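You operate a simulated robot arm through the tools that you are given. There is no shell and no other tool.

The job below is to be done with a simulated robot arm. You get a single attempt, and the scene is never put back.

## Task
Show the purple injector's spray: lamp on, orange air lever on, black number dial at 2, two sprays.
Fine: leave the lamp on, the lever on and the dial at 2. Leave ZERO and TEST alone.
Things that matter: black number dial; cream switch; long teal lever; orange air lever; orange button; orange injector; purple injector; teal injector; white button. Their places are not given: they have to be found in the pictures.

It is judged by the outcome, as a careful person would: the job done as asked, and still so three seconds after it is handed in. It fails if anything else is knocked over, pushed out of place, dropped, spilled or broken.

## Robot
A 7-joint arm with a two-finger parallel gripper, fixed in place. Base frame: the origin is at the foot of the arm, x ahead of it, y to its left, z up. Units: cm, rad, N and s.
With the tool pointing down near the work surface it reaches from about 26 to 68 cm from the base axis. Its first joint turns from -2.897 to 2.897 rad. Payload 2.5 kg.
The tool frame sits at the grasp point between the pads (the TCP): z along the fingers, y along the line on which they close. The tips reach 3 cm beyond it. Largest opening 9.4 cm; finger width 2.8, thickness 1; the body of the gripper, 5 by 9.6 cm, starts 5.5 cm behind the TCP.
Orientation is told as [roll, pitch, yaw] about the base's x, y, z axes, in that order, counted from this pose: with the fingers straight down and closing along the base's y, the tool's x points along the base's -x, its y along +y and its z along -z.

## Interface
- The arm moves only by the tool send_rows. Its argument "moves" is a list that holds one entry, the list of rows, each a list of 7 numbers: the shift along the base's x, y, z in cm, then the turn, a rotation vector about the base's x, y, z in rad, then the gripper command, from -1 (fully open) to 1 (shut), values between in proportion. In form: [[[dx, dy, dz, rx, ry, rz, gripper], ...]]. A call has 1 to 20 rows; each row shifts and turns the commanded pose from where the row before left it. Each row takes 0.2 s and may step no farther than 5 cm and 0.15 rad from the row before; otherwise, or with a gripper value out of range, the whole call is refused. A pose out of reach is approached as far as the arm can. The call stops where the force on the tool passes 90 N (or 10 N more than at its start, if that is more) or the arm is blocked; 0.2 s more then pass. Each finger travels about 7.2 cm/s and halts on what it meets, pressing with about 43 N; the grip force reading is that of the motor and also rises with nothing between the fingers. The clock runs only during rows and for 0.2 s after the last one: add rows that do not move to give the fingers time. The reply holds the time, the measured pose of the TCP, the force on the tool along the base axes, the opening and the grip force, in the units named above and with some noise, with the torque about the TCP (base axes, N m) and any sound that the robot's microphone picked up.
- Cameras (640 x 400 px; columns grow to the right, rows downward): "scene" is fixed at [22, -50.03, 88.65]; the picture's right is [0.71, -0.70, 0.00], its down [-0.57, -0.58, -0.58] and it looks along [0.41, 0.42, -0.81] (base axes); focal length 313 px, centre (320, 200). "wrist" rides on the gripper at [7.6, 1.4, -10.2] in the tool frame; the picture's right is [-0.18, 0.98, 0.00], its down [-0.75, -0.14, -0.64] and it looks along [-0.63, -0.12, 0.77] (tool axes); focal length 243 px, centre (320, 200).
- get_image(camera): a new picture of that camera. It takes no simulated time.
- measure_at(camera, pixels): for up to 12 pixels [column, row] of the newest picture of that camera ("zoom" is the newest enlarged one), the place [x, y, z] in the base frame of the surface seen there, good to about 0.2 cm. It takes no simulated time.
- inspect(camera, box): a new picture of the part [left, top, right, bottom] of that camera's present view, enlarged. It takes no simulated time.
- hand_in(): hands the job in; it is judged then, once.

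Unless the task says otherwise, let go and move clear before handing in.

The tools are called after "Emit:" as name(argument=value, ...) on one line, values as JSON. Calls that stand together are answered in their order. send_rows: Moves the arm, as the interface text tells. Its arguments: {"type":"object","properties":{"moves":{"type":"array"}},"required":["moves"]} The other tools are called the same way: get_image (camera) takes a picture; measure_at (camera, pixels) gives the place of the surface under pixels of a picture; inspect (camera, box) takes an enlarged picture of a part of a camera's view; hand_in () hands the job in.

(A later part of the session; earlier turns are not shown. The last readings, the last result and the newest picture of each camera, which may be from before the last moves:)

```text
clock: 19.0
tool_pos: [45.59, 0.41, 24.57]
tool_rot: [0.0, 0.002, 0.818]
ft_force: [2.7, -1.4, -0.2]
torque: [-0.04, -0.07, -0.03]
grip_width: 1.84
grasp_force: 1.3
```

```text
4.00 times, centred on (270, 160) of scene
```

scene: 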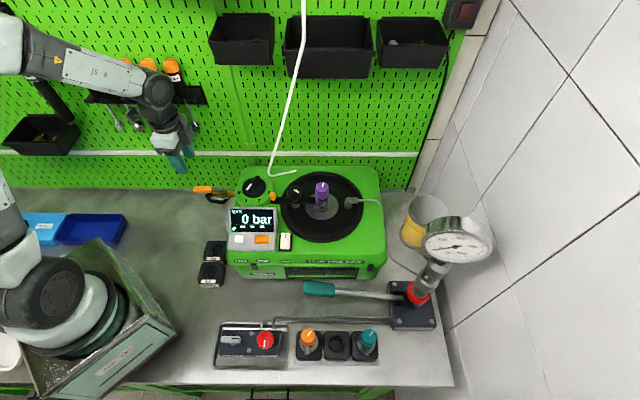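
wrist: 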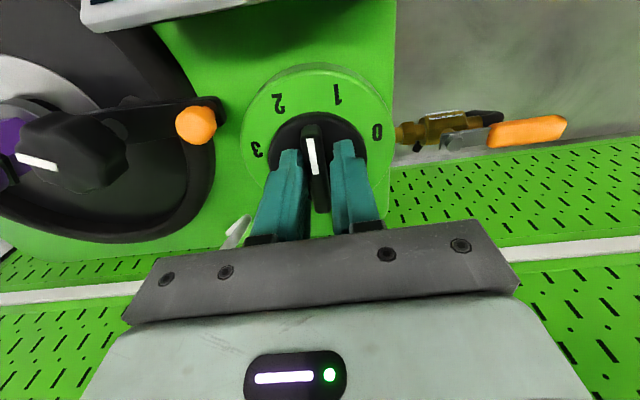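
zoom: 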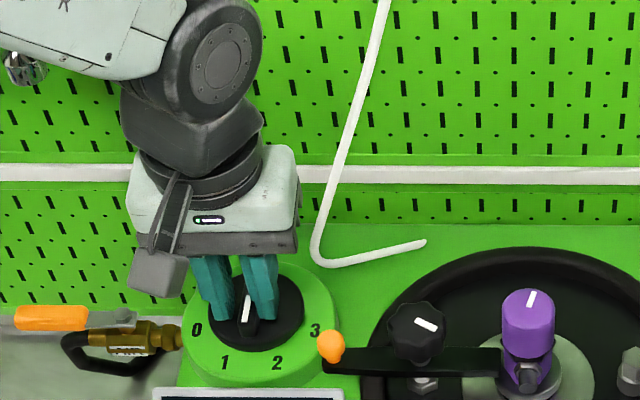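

The dial is following, with the pointer now between 1 and 2 and only about 3 N of force. I'll turn further towards 2 and look again.

Emit:
send_rows(moves=[[[0.05, -0.04, 0, 0, 0, 0.129, 0.64], [0.05, -0.04, 0, 0, 0, 0.129, 0.64], [0.05, -0.03, 0, 0, 0, 0.129, 0.64], [0, 0, 0, 0, 0, 0, 0.64]]])

Emit:
get_image(camera="wrist")

Emit:
inspect(camera="scene", box=[220, 110, 320, 210])

Emit:
inspect(camera="wrist", box=[230, 50, 410, 220])

```text
clock: 20.0
tool_pos: [45.73, 0.35, 24.58]
tool_rot: [0.001, 0.0, 1.205]
ft_force: [2.8, -2.0, 0.8]
torque: [0.03, -0.1, 0.01]
grip_width: 1.94
grasp_force: 2.1
```

```text
taken
```

wrist: 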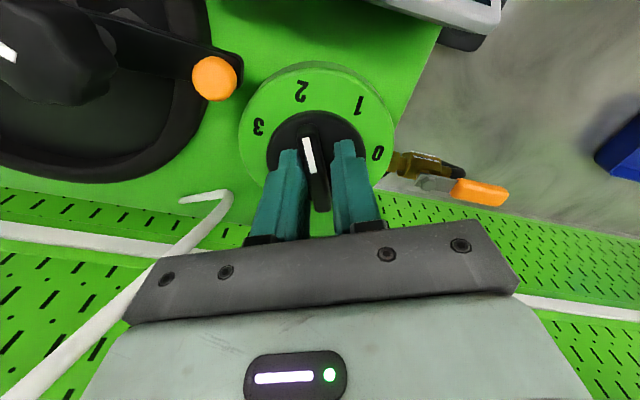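

```text
4.00 times, centred on (270, 160) of scene
```

zoom: 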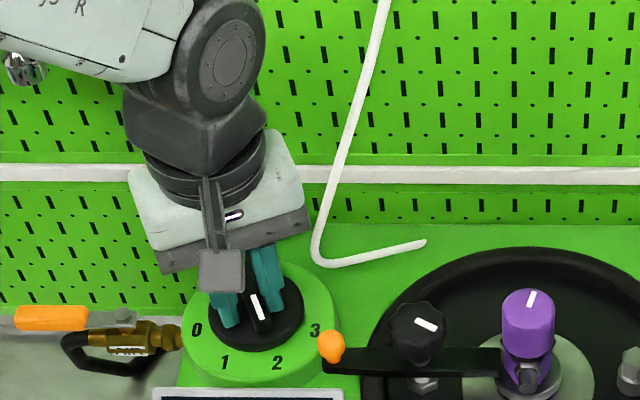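

```text
2.35 times, centred on (320, 135) of wrist
```

zoom: 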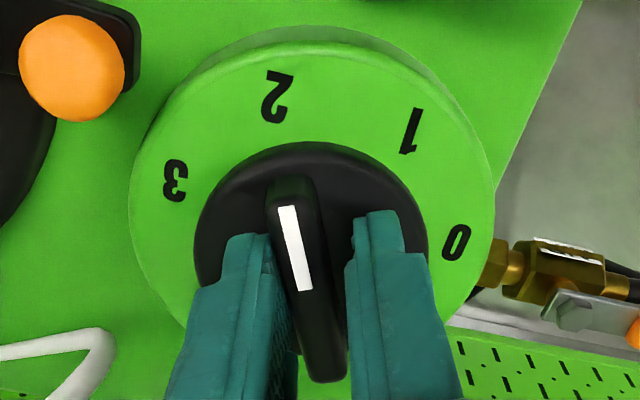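

The pointer is near 2 in the wrist zoom. I'll measure the handle's line against the labels to see how far off it is.

Emit:
measure_at(camera="zoom", pixels=[[288, 210], [302, 285], [318, 345], [326, 372], [277, 97], [410, 130], [456, 242], [174, 180], [293, 190], [310, 300]])

```text
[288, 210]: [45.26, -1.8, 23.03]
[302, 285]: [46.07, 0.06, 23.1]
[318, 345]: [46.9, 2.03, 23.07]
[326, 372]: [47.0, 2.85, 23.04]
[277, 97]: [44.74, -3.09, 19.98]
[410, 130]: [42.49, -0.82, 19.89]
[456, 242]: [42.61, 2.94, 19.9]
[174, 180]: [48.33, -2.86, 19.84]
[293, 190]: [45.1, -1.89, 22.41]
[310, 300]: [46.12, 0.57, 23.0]
```

The handle line reads about 247–250° against about 251° for label 2, a turn of just over 50° from 1, so it's essentially on 2. I'll open the fingers, rise straight up and check the pointer.

Emit:
send_rows(moves=[[[0, 0, 0, 0, 0, 0, 0.4], [0, 0, 0, 0, 0, 0, 0.25], [0, 0, 1, 0, 0, 0, 0.25], [0, 0, 2, 0, 0, 0, 0.25], [0, 0, 3, 0, 0, 0, 0.25], [-0.5, 0, 3, 0, 0, 0, 0.25], [0, 0, 0, 0, 0, 0, 0.25]]])

Emit:
get_image(camera="wrist")

Emit:
inspect(camera="scene", box=[220, 160, 300, 220])

Emit:
inspect(camera="wrist", box=[230, 50, 410, 220])

```text
clock: 21.6
tool_pos: [45.27, 0.36, 33.59]
tool_rot: [0.001, 0.0, 1.205]
ft_force: [0.0, -0.2, -0.3]
torque: [0.0, 0.01, 0.01]
grip_width: 3.51
grasp_force: 0.0
```

```text
taken
```

wrist: 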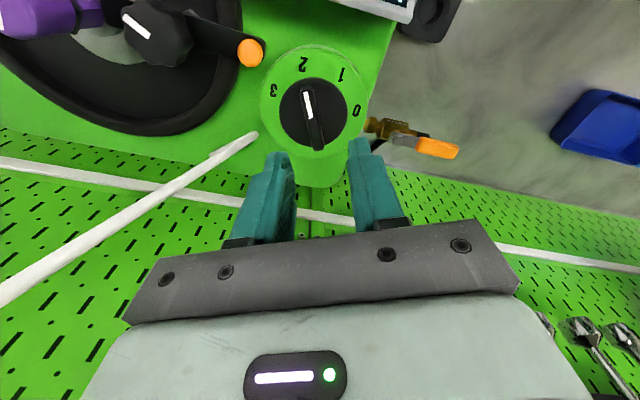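

```text
6.67 times, centred on (260, 190) of scene
```

zoom: 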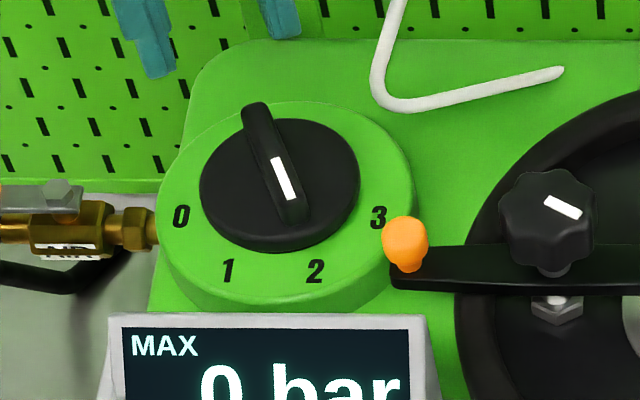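

```text
2.35 times, centred on (320, 135) of wrist
```

zoom: 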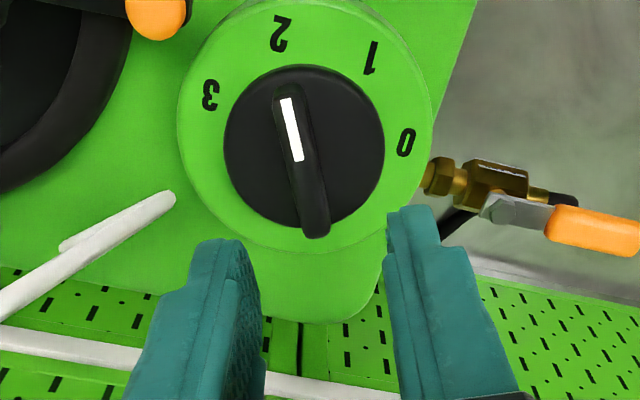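

The pointer now faces 2 in both views. I'll measure it once more from this clear view.

Emit:
measure_at(camera="zoom", pixels=[[286, 102], [298, 158], [304, 185], [315, 230], [279, 34], [371, 57], [405, 142], [210, 95], [245, 140], [380, 140], [310, 210]])

```text
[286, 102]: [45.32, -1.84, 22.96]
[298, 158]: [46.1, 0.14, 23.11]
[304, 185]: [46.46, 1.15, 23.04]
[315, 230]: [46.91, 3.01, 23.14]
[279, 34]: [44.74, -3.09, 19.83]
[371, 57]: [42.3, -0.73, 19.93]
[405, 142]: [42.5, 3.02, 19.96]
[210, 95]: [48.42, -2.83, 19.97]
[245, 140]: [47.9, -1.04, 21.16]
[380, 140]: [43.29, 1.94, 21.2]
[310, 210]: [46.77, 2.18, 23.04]
```

The handle line reads about 252° with label 2 at about 250–251°, so the dial is on 2. Next I'll move away from the hose and turn the gripper so the wrist camera looks at the cream LAMP switch.

Emit:
send_rows(moves=[[[-0.59, -0.74, 0, 0, 0, -0.142, 0.5], [-0.59, -0.74, 0, 0, 0, -0.142, 0.5], [-0.59, -0.74, 0, 0, 0, -0.142, 0.9], [-0.59, -0.74, 0, 0, 0, -0.142, 0.9], [-0.59, -0.74, -0.3, 0, 0, -0.142, 0.9], [-0.59, -0.74, -0.3, 0, 0, -0.142, 0.9], [-0.59, -0.74, -0.3, 0, 0, -0.142, 0.9], [-0.59, -0.74, -0.3, 0, 0, -0.142, 0.9], [-0.59, -0.74, -0.4, 0, 0, -0.142, 0.9], [-0.59, -0.74, -0.4, 0, 0, -0.142, 0.9], [-0.59, -0.74, -0.4, 0, 0, -0.142, 0.9], [-0.59, -0.74, -0.4, 0, 0, -0.142, 0.9], [-0.59, -0.74, -0.4, 0, 0, -0.142, 0.9], [-0.59, -0.74, -0.4, 0, 0, -0.142, 0.9], [0, 0, 0, 0, 0, 0, 0.9]]])

Emit:
get_image(camera="wrist")

Emit:
get_image(camera="scene")

```text
clock: 24.8
tool_pos: [36.99, -10.16, 29.97]
tool_rot: [0.0, 0.0, -0.788]
ft_force: [-0.5, 0.1, 0.4]
torque: [0.02, -0.01, -0.01]
grip_width: 0.48
grasp_force: 0.1
```

```text
taken
```

wrist: 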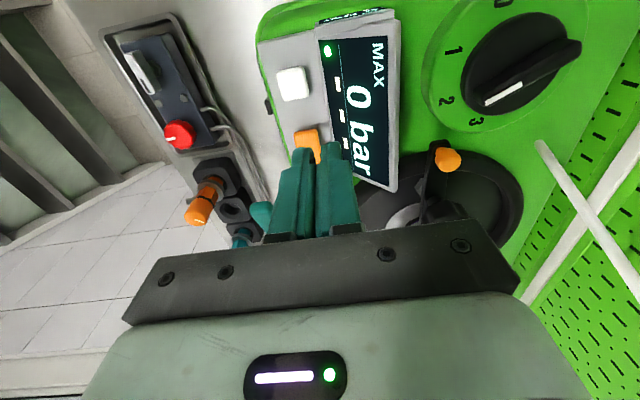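

```text
taken
```

scene: 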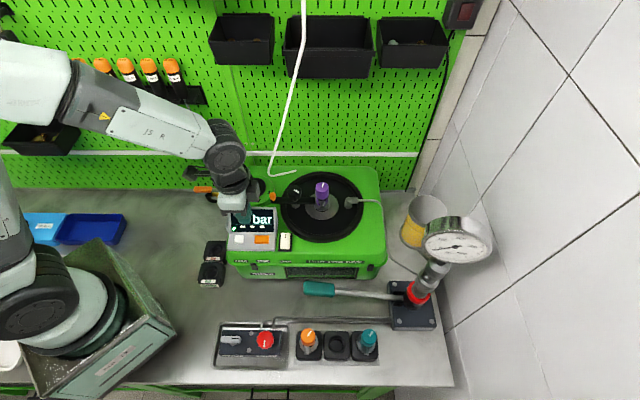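

The closed fingers hide the switch in the wrist picture, but it is clear in the scene at (285,241). I'll zoom there and measure the rocker's ends and the turntable rim behind it.

Emit:
inspect(camera="scene", box=[265, 220, 315, 260])

```text
10.00 times, centred on (290, 240) of scene
```

zoom: 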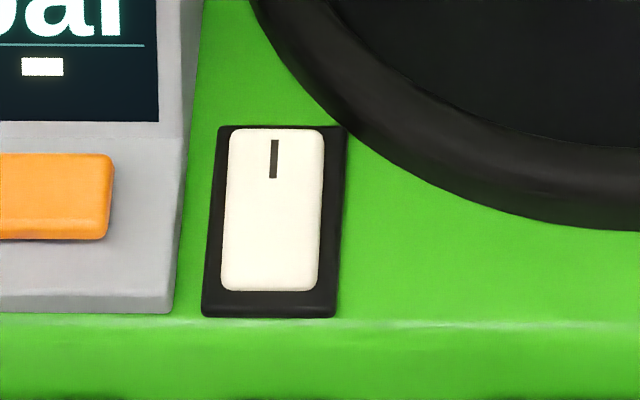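

Emit:
measure_at(camera="zoom", pixels=[[274, 138], [272, 180], [271, 210], [269, 250], [268, 280], [240, 200], [315, 200], [270, 305], [340, 140], [360, 130], [330, 100], [110, 200]])

```text
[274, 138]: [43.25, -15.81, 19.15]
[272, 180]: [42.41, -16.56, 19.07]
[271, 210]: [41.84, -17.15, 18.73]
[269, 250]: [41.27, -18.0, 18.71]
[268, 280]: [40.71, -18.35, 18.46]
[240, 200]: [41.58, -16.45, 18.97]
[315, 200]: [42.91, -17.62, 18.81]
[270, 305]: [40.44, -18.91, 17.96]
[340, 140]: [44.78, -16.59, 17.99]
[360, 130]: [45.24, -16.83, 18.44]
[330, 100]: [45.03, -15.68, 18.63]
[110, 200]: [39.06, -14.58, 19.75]
```

The rocker's back end (marked I) stands raised at (43.25,-15.8,19.15) versus the front at z=18.46, so the back end must be pressed. I'll bring the shut fingers above that end.

Emit:
send_rows(moves=[[[1.5, -1.5, 0, 0, 0, 0, 1], [1.5, -1.5, -0.5, 0, 0, 0, 1], [1.5, -1.5, -1.5, 0, 0, 0, 1], [1.36, -1.3, -1.5, 0, 0, 0, 1], [0, 0, -2.0, 0, 0, 0, 1], [0, 0, 0, 0, 0, 0, 1]]])

Emit:
inspect(camera="scene", box=[240, 190, 330, 260])

Emit:
get_image(camera="wrist")

```text
clock: 26.2
tool_pos: [42.77, -15.91, 24.4]
tool_rot: [-0.001, 0.0, -0.785]
ft_force: [0.4, -0.3, 0.4]
torque: [0.0, 0.01, 0.0]
grip_width: 0.03
grasp_force: 32.7
```

```text
5.71 times, centred on (285, 225) of scene
```

zoom: 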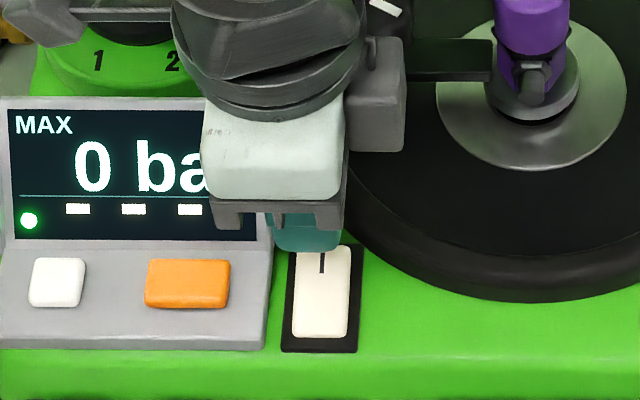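

```text
taken
```

wrist: 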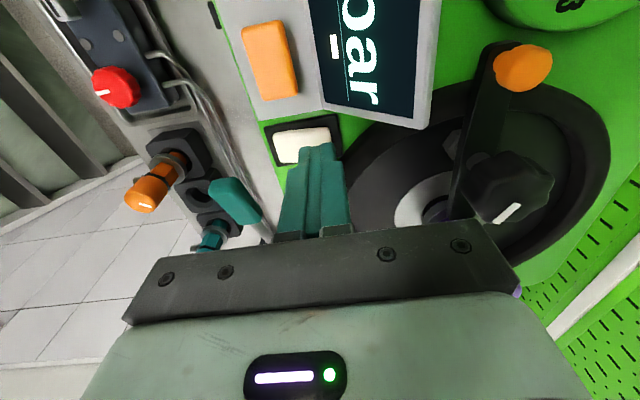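

The shut fingertips are about 2 cm above the rocker's back end. I'll lower in small steps and watch the force.

Emit:
send_rows(moves=[[[0, 0, -1.5, 0, 0, 0, 1], [0, 0, -0.5, 0, 0, 0, 1], [0, 0, -0.3, 0, 0, 0, 1], [0, 0, 0, 0, 0, 0, 1]]])

Emit:
inspect(camera="scene", box=[240, 190, 330, 260])

```text
clock: 27.2
tool_pos: [42.77, -15.81, 22.12]
tool_rot: [0.0, -0.001, -0.785]
ft_force: [-0.1, 0.1, 0.2]
torque: [0.04, 0.0, 0.0]
grip_width: 0.03
grasp_force: 33.3
```

```text
5.71 times, centred on (285, 225) of scene
```

zoom: 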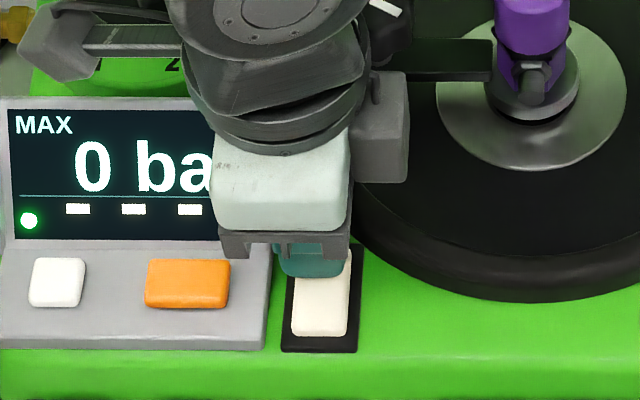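

There is no contact yet with the tip at about z=19.1. I'll keep pressing down in small steps.

Emit:
send_rows(moves=[[[0, -0.1, -0.2, 0, 0, 0, 1], [0, 0, -0.15, 0, 0, 0, 1], [0, 0, 0, 0, 0, 0, 1]]])

Emit:
inspect(camera="scene", box=[240, 220, 330, 290])

```text
clock: 28.0
tool_pos: [42.87, -15.73, 22.07]
tool_rot: [0.003, -0.002, -0.783]
ft_force: [-5.1, 17.1, 42.2]
torque: [0.22, 0.4, -0.12]
grip_width: 0.03
grasp_force: 33.4
```

```text
5.71 times, centred on (285, 255) of scene
```

zoom: 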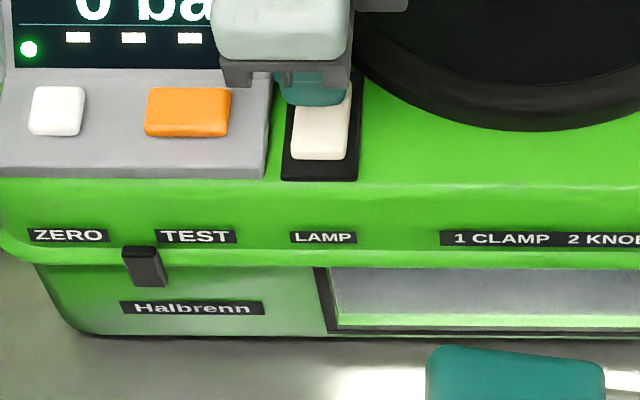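

The force jumped to about 42 N and the spray window is now bright (light on the bench below it), so the switch has flipped. I'll lift off straight away and check.

Emit:
send_rows(moves=[[[0, 0.05, 0.5, 0, 0, 0, 1], [0, 0, 1.5, 0, 0, 0, 1], [-1, 1, 3, 0, 0, 0, 1], [-2.5, 2.5, 3, 0, 0, 0, 1], [-2.5, 2.5, 2, 0, 0, 0, 1], [0, 0, 0, 0, 0, 0, 1]]])

Emit:
get_image(camera="scene")

Emit:
inspect(camera="scene", box=[225, 215, 395, 300])

```text
clock: 29.4
tool_pos: [36.63, -9.99, 31.79]
tool_rot: [-0.001, 0.0, -0.784]
ft_force: [-0.7, -0.5, 0.3]
torque: [0.01, 0.01, -0.02]
grip_width: 0.0
grasp_force: 33.1
```

```text
taken
```

scene: 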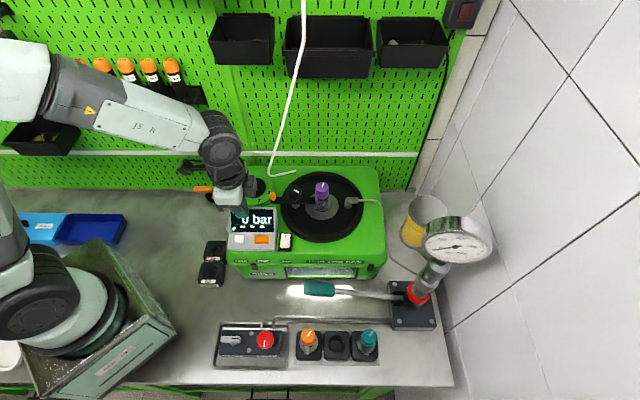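

```text
3.76 times, centred on (310, 258) of scene
```

zoom: 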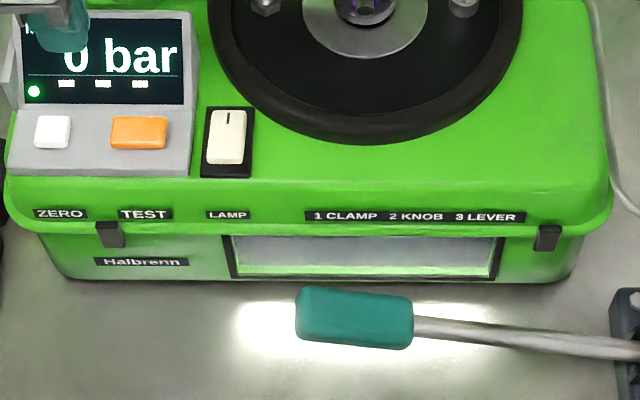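

The lamp is on: light shows through the window and on the bench at (300,290), and the display still reads 0 bar. Before pumping I want a closer look at whether the purple injector is clamped, so I'll bring the wrist camera round to the front.

Emit:
send_rows(moves=[[[0.5, -0.6, 0.2, 0, 0, 0.143, 0.5], [0.5, -0.6, 0.2, 0, 0, 0.143, 0], [0.5, -0.6, 0.2, 0, 0, 0.143, -0.5], [0.5, -0.6, 0.2, 0, 0, 0.143, -1], [0.5, -0.6, 0.2, 0, 0, 0.143, -1], [0.5, -0.6, 0, 0, 0, 0.143, -1], [0.5, -0.6, 0, 0, 0, 0.143, -1], [0.5, -0.6, 0, 0, 0, 0.143, -1], [0.5, -0.6, 0, 0, 0, 0.143, -1], [0.5, -0.6, 0, 0, 0, 0.143, -1], [0.5, -0.6, 0, 0, 0, 0.139, -1], [0, 0, 0, 0, 0, 0, -1]]])

Emit:
get_image(camera="wrist")

```text
clock: 32.0
tool_pos: [42.28, -16.54, 32.83]
tool_rot: [-0.002, 0.0, 0.785]
ft_force: [-0.5, 0.4, -0.2]
torque: [0.02, 0.02, 0.0]
grip_width: 9.43
grasp_force: 0.0
```

```text
taken
```

wrist: 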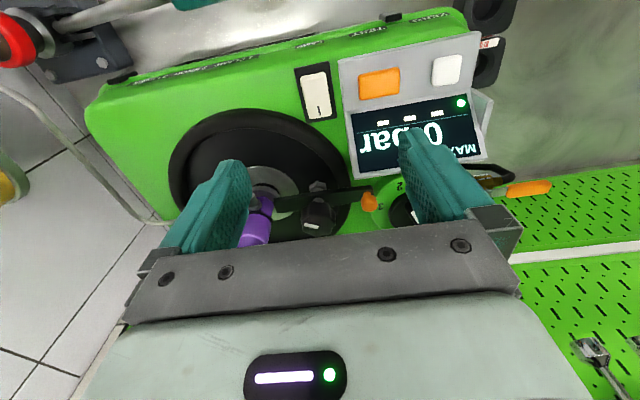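

The injector and clamp are at about (255,220)–(370,200) in this view, partly behind a finger. I'll shift right along the tester so they are between the fingers.

Emit:
send_rows(moves=[[[2.0, -2.0, 0, 0, 0, 0, -1], [1.5, -1.5, 0, 0, 0, 0, -1], [0, 0, 0, 0, 0, 0, -1]]])

Emit:
get_image(camera="wrist")

Emit:
inspect(camera="wrist", box=[240, 110, 400, 240])

```text
clock: 32.8
tool_pos: [45.78, -19.95, 32.78]
tool_rot: [-0.001, -0.001, 0.784]
ft_force: [0.4, -0.2, 1.0]
torque: [0.01, 0.02, 0.0]
grip_width: 9.39
grasp_force: 0.0
```

```text
taken
```

wrist: 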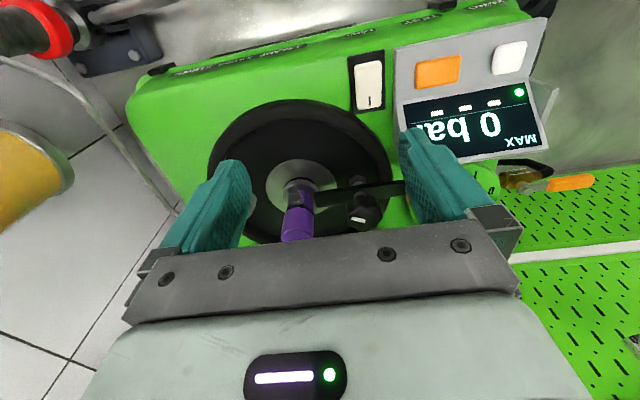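

```text
3.08 times, centred on (320, 175) of wrist
```

zoom: 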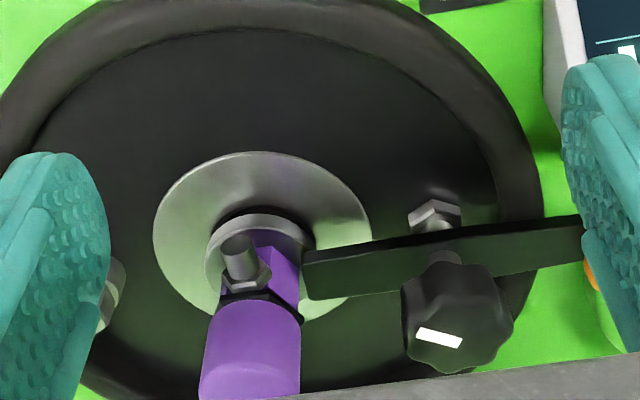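

The clamp bar's end bears against the purple injector's side, with the star knob on its bolt, so it looks clamped as found. Now I'll measure the teal pump lever accurately in a fresh scene zoom.

Emit:
get_image(camera="scene")

Emit:
inspect(camera="scene", box=[290, 265, 450, 345])

```text
taken
```

scene: 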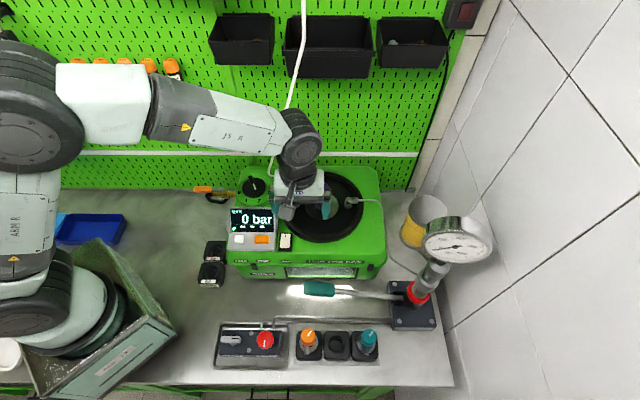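

```text
4.00 times, centred on (370, 305) of scene
```

zoom: 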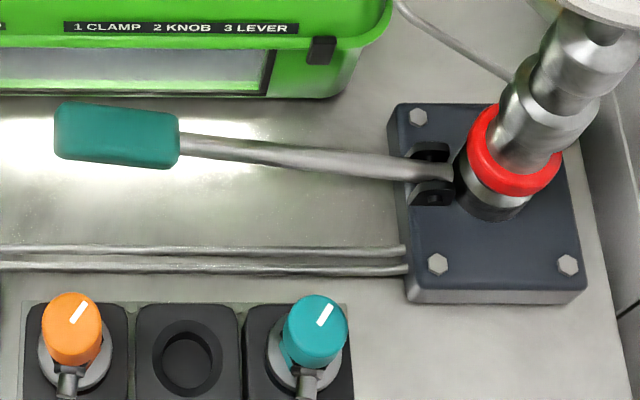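

Emit:
measure_at(camera="zoom", pixels=[[62, 118], [75, 120], [110, 125], [150, 132], [172, 135], [75, 150], [110, 155], [150, 162], [200, 145], [300, 158], [400, 170], [435, 172]])

Emit:
measure_at(camera="zoom", pixels=[[430, 160], [430, 195], [540, 200], [410, 230], [110, 108], [60, 105], [110, 140], [110, 132], [72, 330], [316, 320], [190, 350], [345, 250]])

```text
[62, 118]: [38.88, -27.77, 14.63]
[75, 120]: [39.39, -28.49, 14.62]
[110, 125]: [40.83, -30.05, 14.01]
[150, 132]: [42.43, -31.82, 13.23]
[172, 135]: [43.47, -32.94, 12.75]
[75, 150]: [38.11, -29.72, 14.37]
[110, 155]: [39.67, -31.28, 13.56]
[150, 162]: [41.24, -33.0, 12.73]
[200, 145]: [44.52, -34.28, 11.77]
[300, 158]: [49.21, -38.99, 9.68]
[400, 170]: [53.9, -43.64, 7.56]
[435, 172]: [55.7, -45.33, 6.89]
```

```text
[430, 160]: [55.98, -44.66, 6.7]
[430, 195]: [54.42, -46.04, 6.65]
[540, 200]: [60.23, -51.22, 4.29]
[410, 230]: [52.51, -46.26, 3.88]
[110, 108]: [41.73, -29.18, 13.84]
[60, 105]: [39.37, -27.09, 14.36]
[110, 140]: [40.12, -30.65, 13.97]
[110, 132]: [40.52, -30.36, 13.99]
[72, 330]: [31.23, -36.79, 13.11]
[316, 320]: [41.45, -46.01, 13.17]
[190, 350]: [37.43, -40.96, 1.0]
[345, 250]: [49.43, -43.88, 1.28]
```

The lever runs down from its grip (top about (40.4,-30.4,14.0)) to a pivot near (55.6,-45.3,6). I'll bring the shut fingers above the grip with the camera turned to the left side, away from the injectors.

Emit:
send_rows(moves=[[[-0.516, -0.923, -0.3, 0, 0, -0.1427, 0], [-0.516, -0.923, -0.3, 0, 0, -0.1427, 1], [-0.516, -0.923, -0.3, 0, 0, -0.1427, 1], [-0.516, -0.923, -0.3, 0, 0, -0.1427, 1], [-0.516, -0.923, -0.5, 0, 0, -0.1427, 1], [-0.516, -0.923, -0.5, 0, 0, -0.1427, 1], [-0.516, -0.923, -0.5, 0, 0, -0.1427, 1], [-0.516, -0.923, -0.5, 0, 0, -0.1427, 1], [-0.516, -0.923, -0.5, 0, 0, -0.1427, 1], [-0.516, -0.923, -0.5, 0, 0, -0.1427, 1], [-0.516, -0.923, -0.5, 0, 0, -0.1427, 1], [0, 0, -3, 0, 0, 0, 1], [0, 0, -3, 0, 0, 0, 1], [0, 0, 0, 0, 0, 0, 1]]])

Emit:
get_image(camera="scene")

Emit:
get_image(camera="wrist")

```text
clock: 35.8
tool_pos: [40.07, -30.12, 22.23]
tool_rot: [0.0, 0.0, -0.787]
ft_force: [-0.3, 0.1, 0.6]
torque: [0.0, -0.02, -0.01]
grip_width: 0.0
grasp_force: 33.0
```

```text
taken
```

scene: 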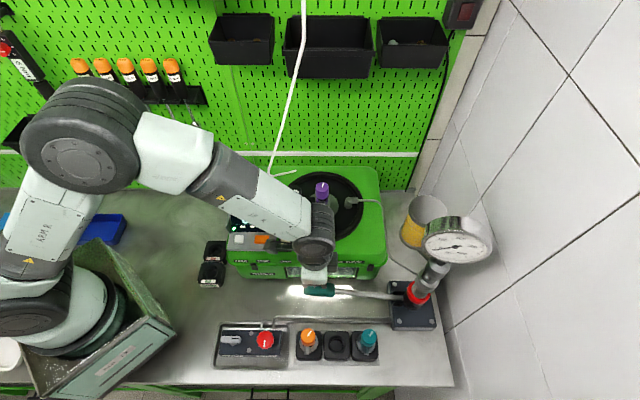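

```text
taken
```

wrist: 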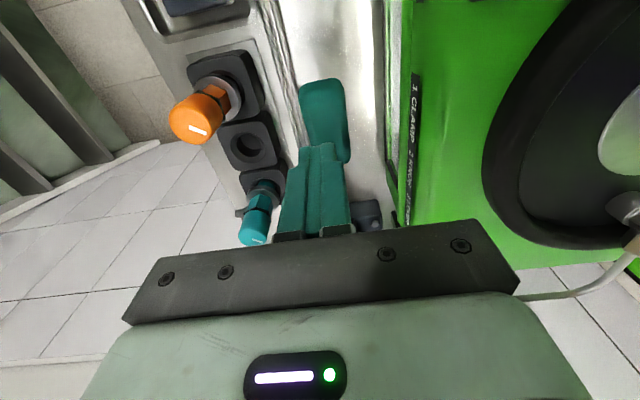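

The fingertips hang about 5 cm above the teal grip, which shows just beyond them at (325,110). I'll lower to just above it, then press down a little and feel the resistance.

Emit:
send_rows(moves=[[[0, 0, -2.5, 0, 0, 0, 1], [0, 0, -2, 0, 0, 0, 1], [0, 0, -0.5, 0, 0, 0, 1], [0, 0, -0.5, 0, 0, 0, 1], [0, 0, 0, 0, 0, 0, 1]]])

Emit:
inspect(camera="scene", box=[270, 240, 450, 345])

```text
clock: 37.0
tool_pos: [40.11, -30.21, 16.72]
tool_rot: [0.001, 0.0, -0.787]
ft_force: [1.2, 0.1, 0.3]
torque: [0.04, 0.03, -0.02]
grip_width: 0.0
grasp_force: 32.9
```

```text
3.56 times, centred on (360, 292) of scene
```

zoom: 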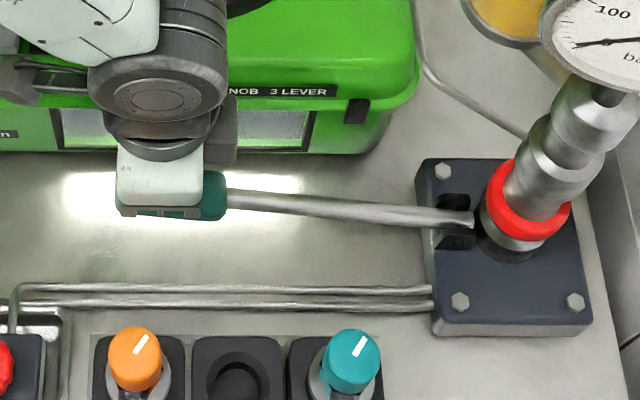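

There's no clear force yet with the tips at about z=13.7. I'll press on in small steps and watch the force, the gauge and the sound.

Emit:
send_rows(moves=[[[0, 0, -0.4, 0, 0, 0, 1], [0, 0, -0.4, 0, 0, 0, 1], [0, 0, -0.4, 0, 0, 0, 1], [0, 0, 0, 0, 0, 0, 1]]])

Emit:
inspect(camera="scene", box=[270, 200, 510, 345])

```text
clock: 38.0
tool_pos: [40.1, -30.05, 15.42]
tool_rot: [-0.001, 0.0, -0.787]
ft_force: [-1.3, 0.3, 2.0]
torque: [0.02, -0.05, -0.04]
grip_width: 0.02
grasp_force: 32.5
```

```text
2.67 times, centred on (390, 272) of scene
```

zoom: 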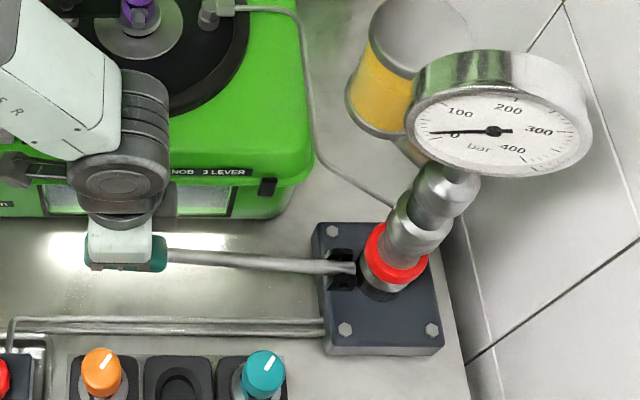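

The lever is moving with only about 2 N and the gauge needle has risen slightly. I'll continue the stroke a few centimetres and check for spray or sound.

Emit:
send_rows(moves=[[[0, 0, -0.7, 0, 0, 0, 1], [0, 0, -0.7, 0, 0, 0, 1], [0, 0, -0.7, 0, 0, 0, 1], [0, 0, -0.7, 0, 0, 0, 1], [0, 0, 0, 0, 0, 0, 1]]])

Emit:
inspect(camera="scene", box=[270, 200, 510, 345])

Emit:
get_image(camera="scene")

```text
clock: 39.2
tool_pos: [40.02, -30.22, 12.62]
tool_rot: [0.0, 0.0, -0.788]
ft_force: [-0.9, 1.4, 2.0]
torque: [0.02, 0.02, 0.02]
grip_width: 0.01
grasp_force: 33.3
```

```text
2.67 times, centred on (390, 272) of scene
```

zoom: 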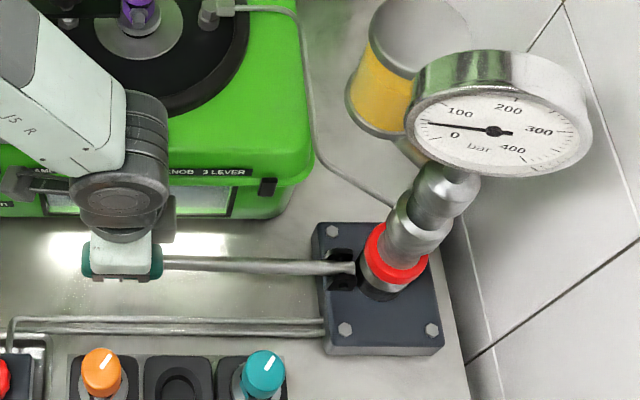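

```text
taken
```

scene: 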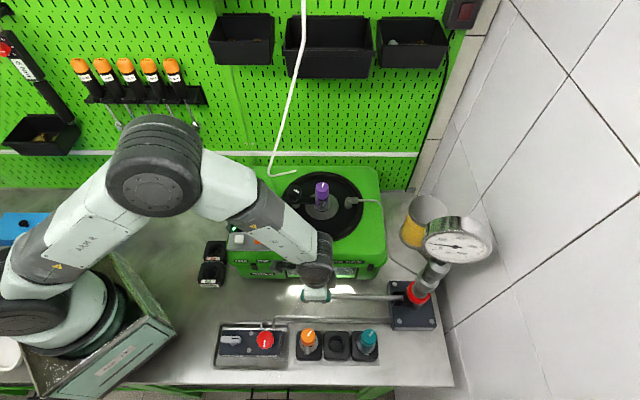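

The gauge is climbing (needle near 50) with still only 2 N and no sound. I'll continue the down stroke.

Emit:
send_rows(moves=[[[0, 0, -0.7, 0, 0, 0, 1], [0, 0, -0.7, 0, 0, 0, 1], [0, 0, -0.7, 0, 0, 0, 1], [0, 0, 0, 0, 0, 0, 1]]])

Emit:
inspect(camera="scene", box=[270, 200, 510, 345])

```text
clock: 40.2
tool_pos: [39.97, -30.19, 10.81]
tool_rot: [0.002, -0.002, -0.787]
ft_force: [-14.7, 9.8, 38.3]
torque: [0.13, 0.32, 0.03]
grip_width: 0.0
grasp_force: 32.9
```

```text
2.67 times, centred on (390, 272) of scene
```

zoom: 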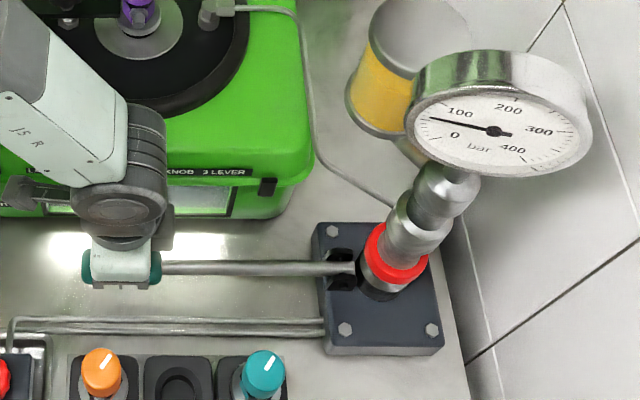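

The lever bottomed out (38 N) with the needle at roughly 70 and no spray sound, so it probably takes several strokes to build pressure. I'll ease up and see whether the lever returns and the gauge holds.

Emit:
send_rows(moves=[[[0, 0, 0.6, 0, 0, 0, 1], [0, 0, 1.2, 0, 0, 0, 1], [0, 0, 1.2, 0, 0, 0, 1], [0, 0, 0, 0, 0, 0, 1]]])

Emit:
inspect(camera="scene", box=[270, 200, 510, 345])

Emit:
get_image(camera="wrist")

```text
clock: 41.2
tool_pos: [40.03, -30.09, 13.53]
tool_rot: [-0.001, 0.0, -0.787]
ft_force: [0.1, -0.7, 1.6]
torque: [0.01, 0.01, 0.03]
grip_width: 0.01
grasp_force: 32.5
```

```text
2.67 times, centred on (390, 272) of scene
```

zoom: 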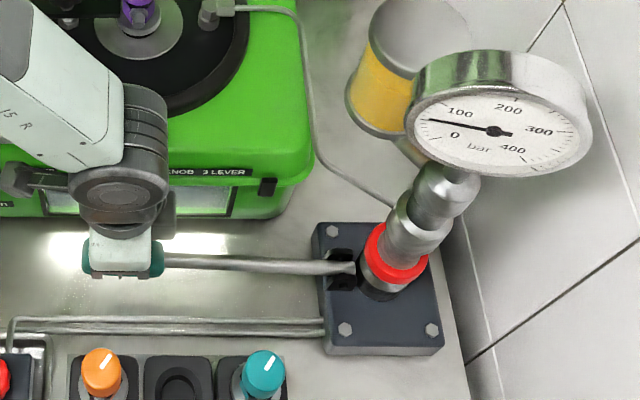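

```text
taken
```

wrist: 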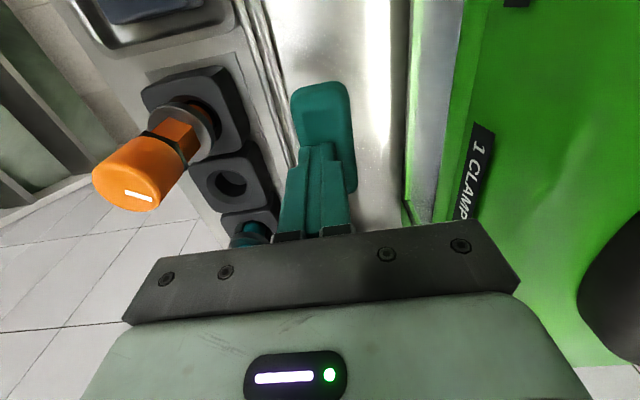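

The lever springs back up with the fingers (about 1.6 N) and the gauge holds its pressure. I'll let it rise to the top, then make one more full down stroke and check.

Emit:
send_rows(moves=[[[0, 0, 1.2, 0, 0, 0, 1], [0, 0, 1.2, 0, 0, 0, 1], [0, 0, 1.0, 0, 0, 0, 1], [0, 0, 0, 0, 0, 0, 1]]])

Emit:
inspect(camera="scene", box=[270, 200, 510, 345])

```text
clock: 42.2
tool_pos: [40.08, -30.09, 17.0]
tool_rot: [0.0, 0.0, -0.787]
ft_force: [-0.4, -0.5, 0.4]
torque: [0.02, -0.03, 0.01]
grip_width: 0.0
grasp_force: 33.4
```

```text
2.67 times, centred on (390, 272) of scene
```

zoom: 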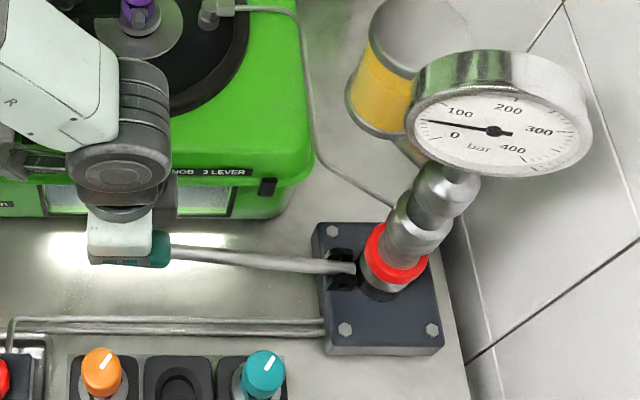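

The lever is back at the top and the gauge still reads about 65. I'll make the second full stroke a bit quicker.

Emit:
send_rows(moves=[[[0, 0, -1.2, 0, 0, 0, 1], [0, 0, -1.2, 0, 0, 0, 1], [0, 0, -1.2, 0, 0, 0, 1], [0, 0, -1.2, 0, 0, 0, 1], [0, 0, -0.9, 0, 0, 0, 1], [0, 0, -0.2, 0, 0, 0, 1]]])

Emit:
inspect(camera="scene", box=[270, 200, 510, 345])

```text
clock: 43.6
tool_pos: [40.04, -30.14, 10.94]
tool_rot: [-0.001, 0.001, -0.789]
ft_force: [-0.5, 2.1, 2.5]
torque: [0.06, 0.02, -0.02]
grip_width: 0.0
grasp_force: 33.0
```

```text
2.67 times, centred on (390, 272) of scene
```

zoom: 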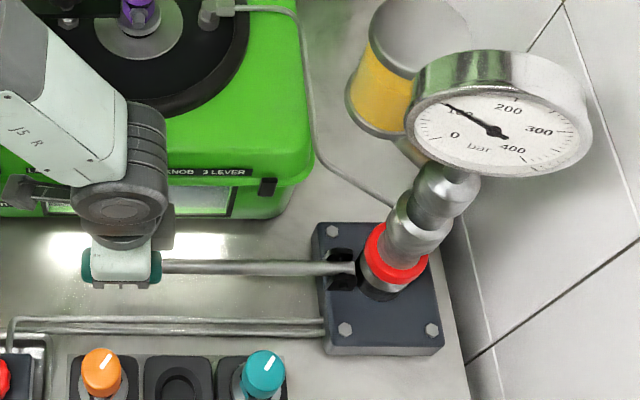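

The gauge jumped to about 120 with no spray sound yet. I'll let the lever up and make a third stroke.

Emit:
send_rows(moves=[[[0, 0, 1.5, 0, 0, 0, 1], [0, 0, 1.5, 0, 0, 0, 1], [0, 0, 1.5, 0, 0, 0, 1], [0, 0, 1.6, 0, 0, 0, 1], [0, 0, 0, 0, 0, 0, 1]]])

Emit:
send_rows(moves=[[[0, 0, -1.2, 0, 0, 0, 1], [0, 0, -1.2, 0, 0, 0, 1], [0, 0, -1.2, 0, 0, 0, 1], [0, 0, -1.2, 0, 0, 0, 1], [0, 0, -1.0, 0, 0, 0, 1], [0, 0, -0.3, 0, 0, 0, 1]]])

Emit:
inspect(camera="scene", box=[270, 200, 510, 345])

Emit:
get_image(camera="scene")

```text
clock: 44.8
tool_pos: [39.96, -30.15, 17.22]
tool_rot: [-0.001, -0.001, -0.787]
ft_force: [0.4, -0.5, 0.1]
torque: [-0.01, -0.01, -0.01]
grip_width: 0.0
grasp_force: 32.7
```

```text
clock: 46.2
tool_pos: [40.07, -30.15, 11.0]
tool_rot: [0.0, 0.0, -0.79]
ft_force: [0.0, 1.1, 2.1]
torque: [0.07, 0.01, -0.03]
grip_width: 0.01
grasp_force: 33.1
```

```text
2.67 times, centred on (390, 272) of scene
```

zoom: 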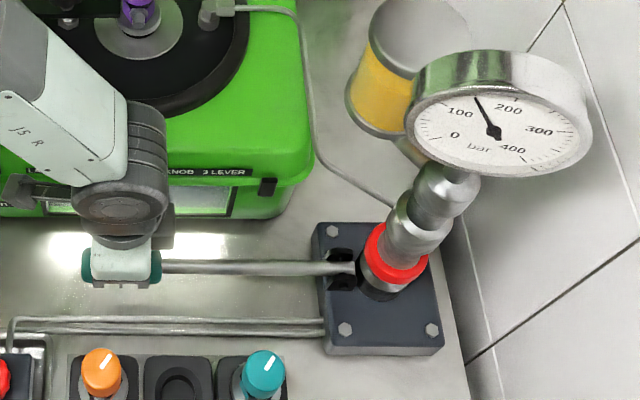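

```text
taken
```

scene: 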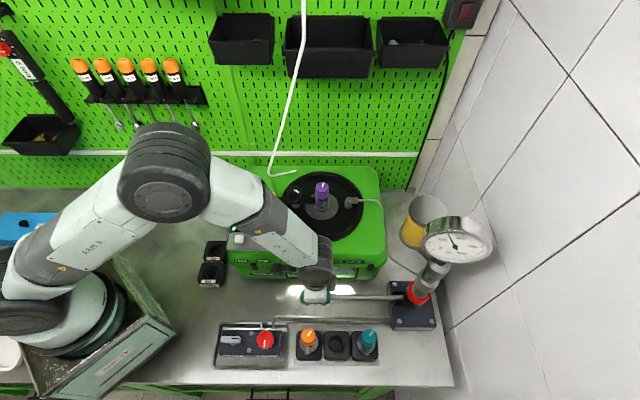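

The gauge is now about 165, still without a spray. I'll let the lever up and take the fourth stroke in shorter parts so a spray can be noticed.

Emit:
send_rows(moves=[[[0, 0, 1.5, 0, 0, 0, 1], [0, 0, 1.5, 0, 0, 0, 1], [0, 0, 1.5, 0, 0, 0, 1], [0, 0, 1.6, 0, 0, 0, 1], [0, 0, 0, 0, 0, 0, 1]]])

Emit:
send_rows(moves=[[[0, 0, -1.2, 0, 0, 0, 1], [0, 0, -1.2, 0, 0, 0, 1], [0, 0, -0.6, 0, 0, 0, 1]]])

Emit:
inspect(camera="scene", box=[270, 200, 510, 345])

```text
clock: 47.4
tool_pos: [40.03, -30.13, 17.21]
tool_rot: [0.0, 0.0, -0.787]
ft_force: [-0.1, -0.5, 1.4]
torque: [-0.05, 0.02, 0.02]
grip_width: 0.0
grasp_force: 33.1
```

```text
clock: 48.2
tool_pos: [40.0, -30.28, 14.2]
tool_rot: [0.001, -0.001, -0.788]
ft_force: [-0.2, 1.5, 1.4]
torque: [0.01, 0.07, 0.0]
grip_width: 0.0
grasp_force: 33.0
```

```text
2.67 times, centred on (390, 272) of scene
```

zoom: 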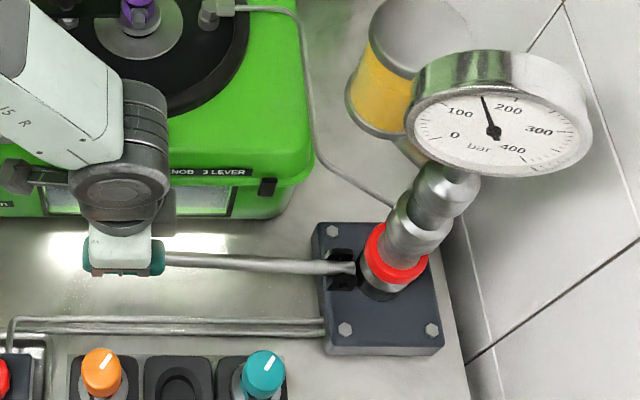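

The gauge reads about 175 at half stroke with no spray so far. I'll press further in small parts.

Emit:
send_rows(moves=[[[0, 0, -0.8, 0, 0, 0, 1], [0, 0, -0.8, 0, 0, 0, 1]]])

Emit:
inspect(camera="scene", box=[270, 200, 510, 345])

```text
clock: 48.8
tool_pos: [40.06, -30.12, 12.48]
tool_rot: [0.0, 0.0, -0.789]
ft_force: [-0.1, 1.0, 2.4]
torque: [0.03, 0.03, 0.0]
grip_width: 0.0
grasp_force: 32.9
```

```text
2.67 times, centred on (390, 272) of scene
```

zoom: 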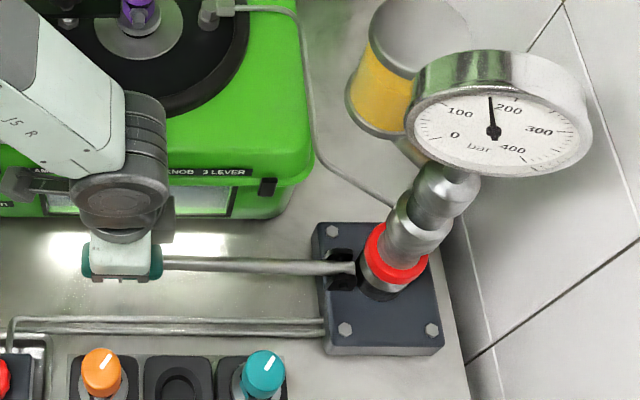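

The needle is near 190 and nothing has sprayed yet. I'll finish this stroke.

Emit:
send_rows(moves=[[[0, 0, -0.8, 0, 0, 0, 1], [0, 0, -0.6, 0, 0, 0, 1]]])

Emit:
inspect(camera="scene", box=[270, 200, 510, 345])

```text
clock: 49.4
tool_pos: [39.92, -30.2, 11.04]
tool_rot: [0.001, -0.001, -0.788]
ft_force: [0.0, 2.2, 1.6]
torque: [0.08, 0.02, -0.04]
grip_width: 0.01
grasp_force: 32.2
```

```text
2.67 times, centred on (390, 272) of scene
```

zoom: 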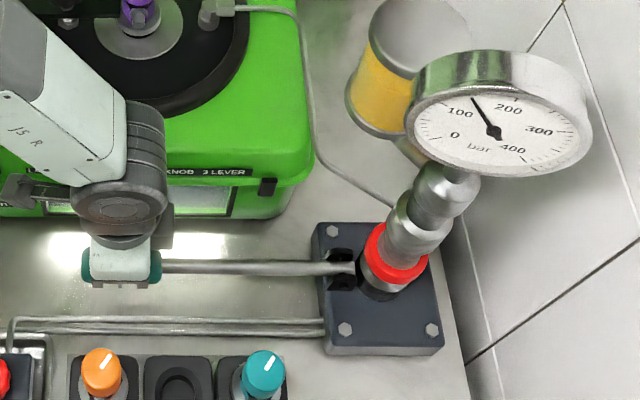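

The needle fell from about 190 to about 155 during that last push, which suggests the injector popped once. The arm hides the display, so I'll rise clear and read it before going on.

Emit:
send_rows(moves=[[[0, 0, 1.5, 0, 0, 0, 1], [0, 0, 1.5, 0, 0, 0, 1], [0, 0, 1.5, 0, 0, 0, 1], [0, 0, 2, 0, 0, 0, 1], [0, -1.5, 3, 0, 0, 0, 1], [0, -2, 3, 0, 0, 0, 1], [0, -2, 3, 0, 0, 0, 1]]])

Emit:
get_image(camera="scene")

Emit:
get_image(camera="wrist")

Emit:
inspect(camera="scene", box=[380, 190, 510, 290])

```text
clock: 51.0
tool_pos: [40.14, -35.61, 26.8]
tool_rot: [0.0, 0.0, -0.787]
ft_force: [0.5, 0.6, -0.1]
torque: [0.01, 0.01, 0.0]
grip_width: 0.0
grasp_force: 32.9
```

```text
taken
```

scene: 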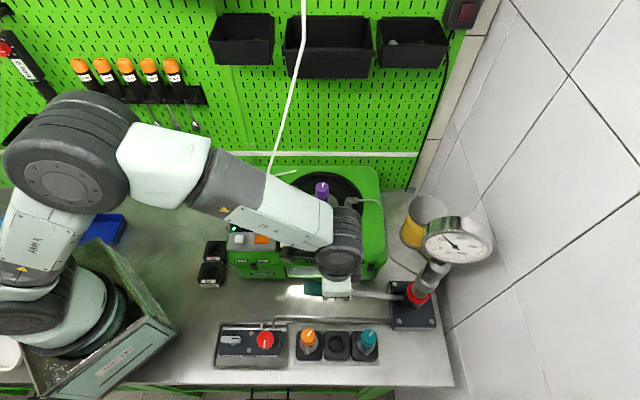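

```text
taken
```

wrist: 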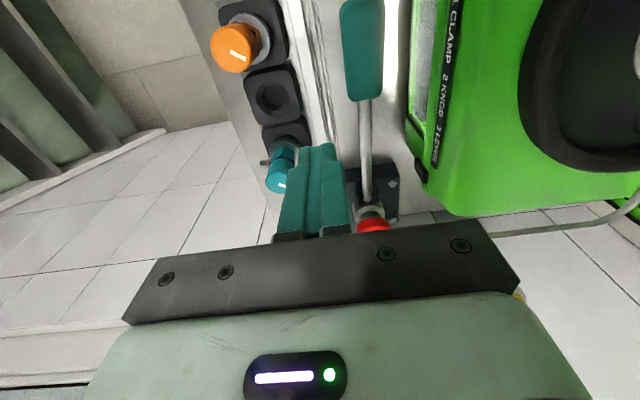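

```text
4.00 times, centred on (445, 240) of scene
```

zoom: 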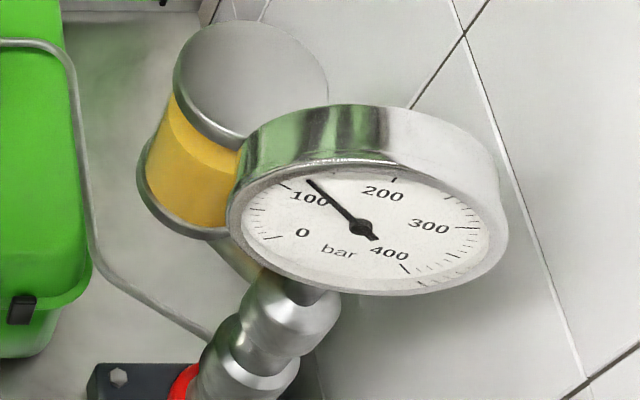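

The gauge now shows roughly 120, so pressure dropped after about 190–200, consistent with one spray. I'll swing back to where the wrist camera can read the display.

Emit:
send_rows(moves=[[[-0.5, 3, 3.5, 0, 0, 0, 1], [-0.5, 4, 2, 0, 0, 0, 1], [-0.5, 4.5, 1, 0, 0, 0, 1], [-0.5, 4.5, 0, 0, 0, 0, 1], [-0.5, 4.5, 0, 0, 0, 0, 1], [-0.5, 4, 0, 0, 0, 0, 1]]])

Emit:
get_image(camera="wrist")

Emit:
get_image(camera="scene")

```text
clock: 52.4
tool_pos: [37.11, -11.24, 33.06]
tool_rot: [-0.001, -0.001, -0.79]
ft_force: [-0.9, -0.5, -0.2]
torque: [-0.02, 0.02, 0.01]
grip_width: 0.0
grasp_force: 33.3
```

```text
taken
```

wrist: 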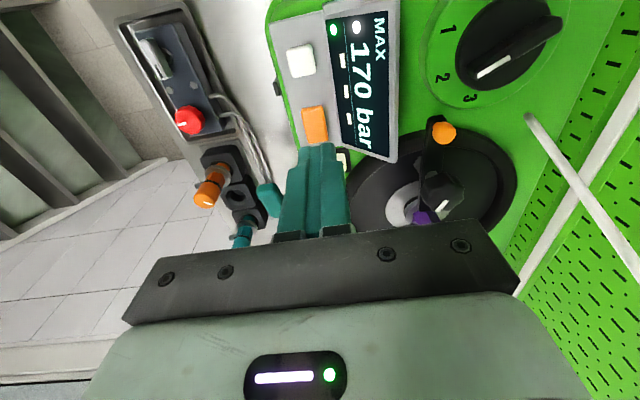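

```text
taken
```

scene: 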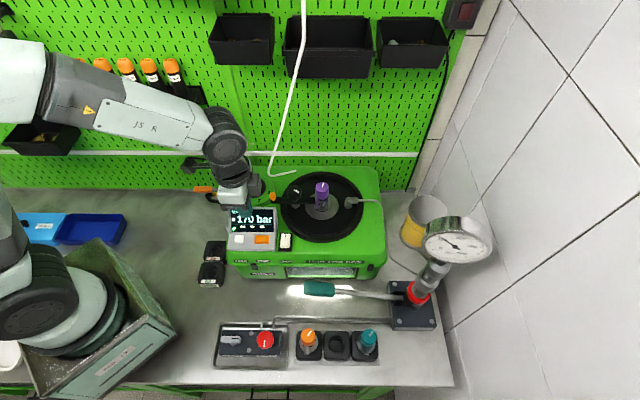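

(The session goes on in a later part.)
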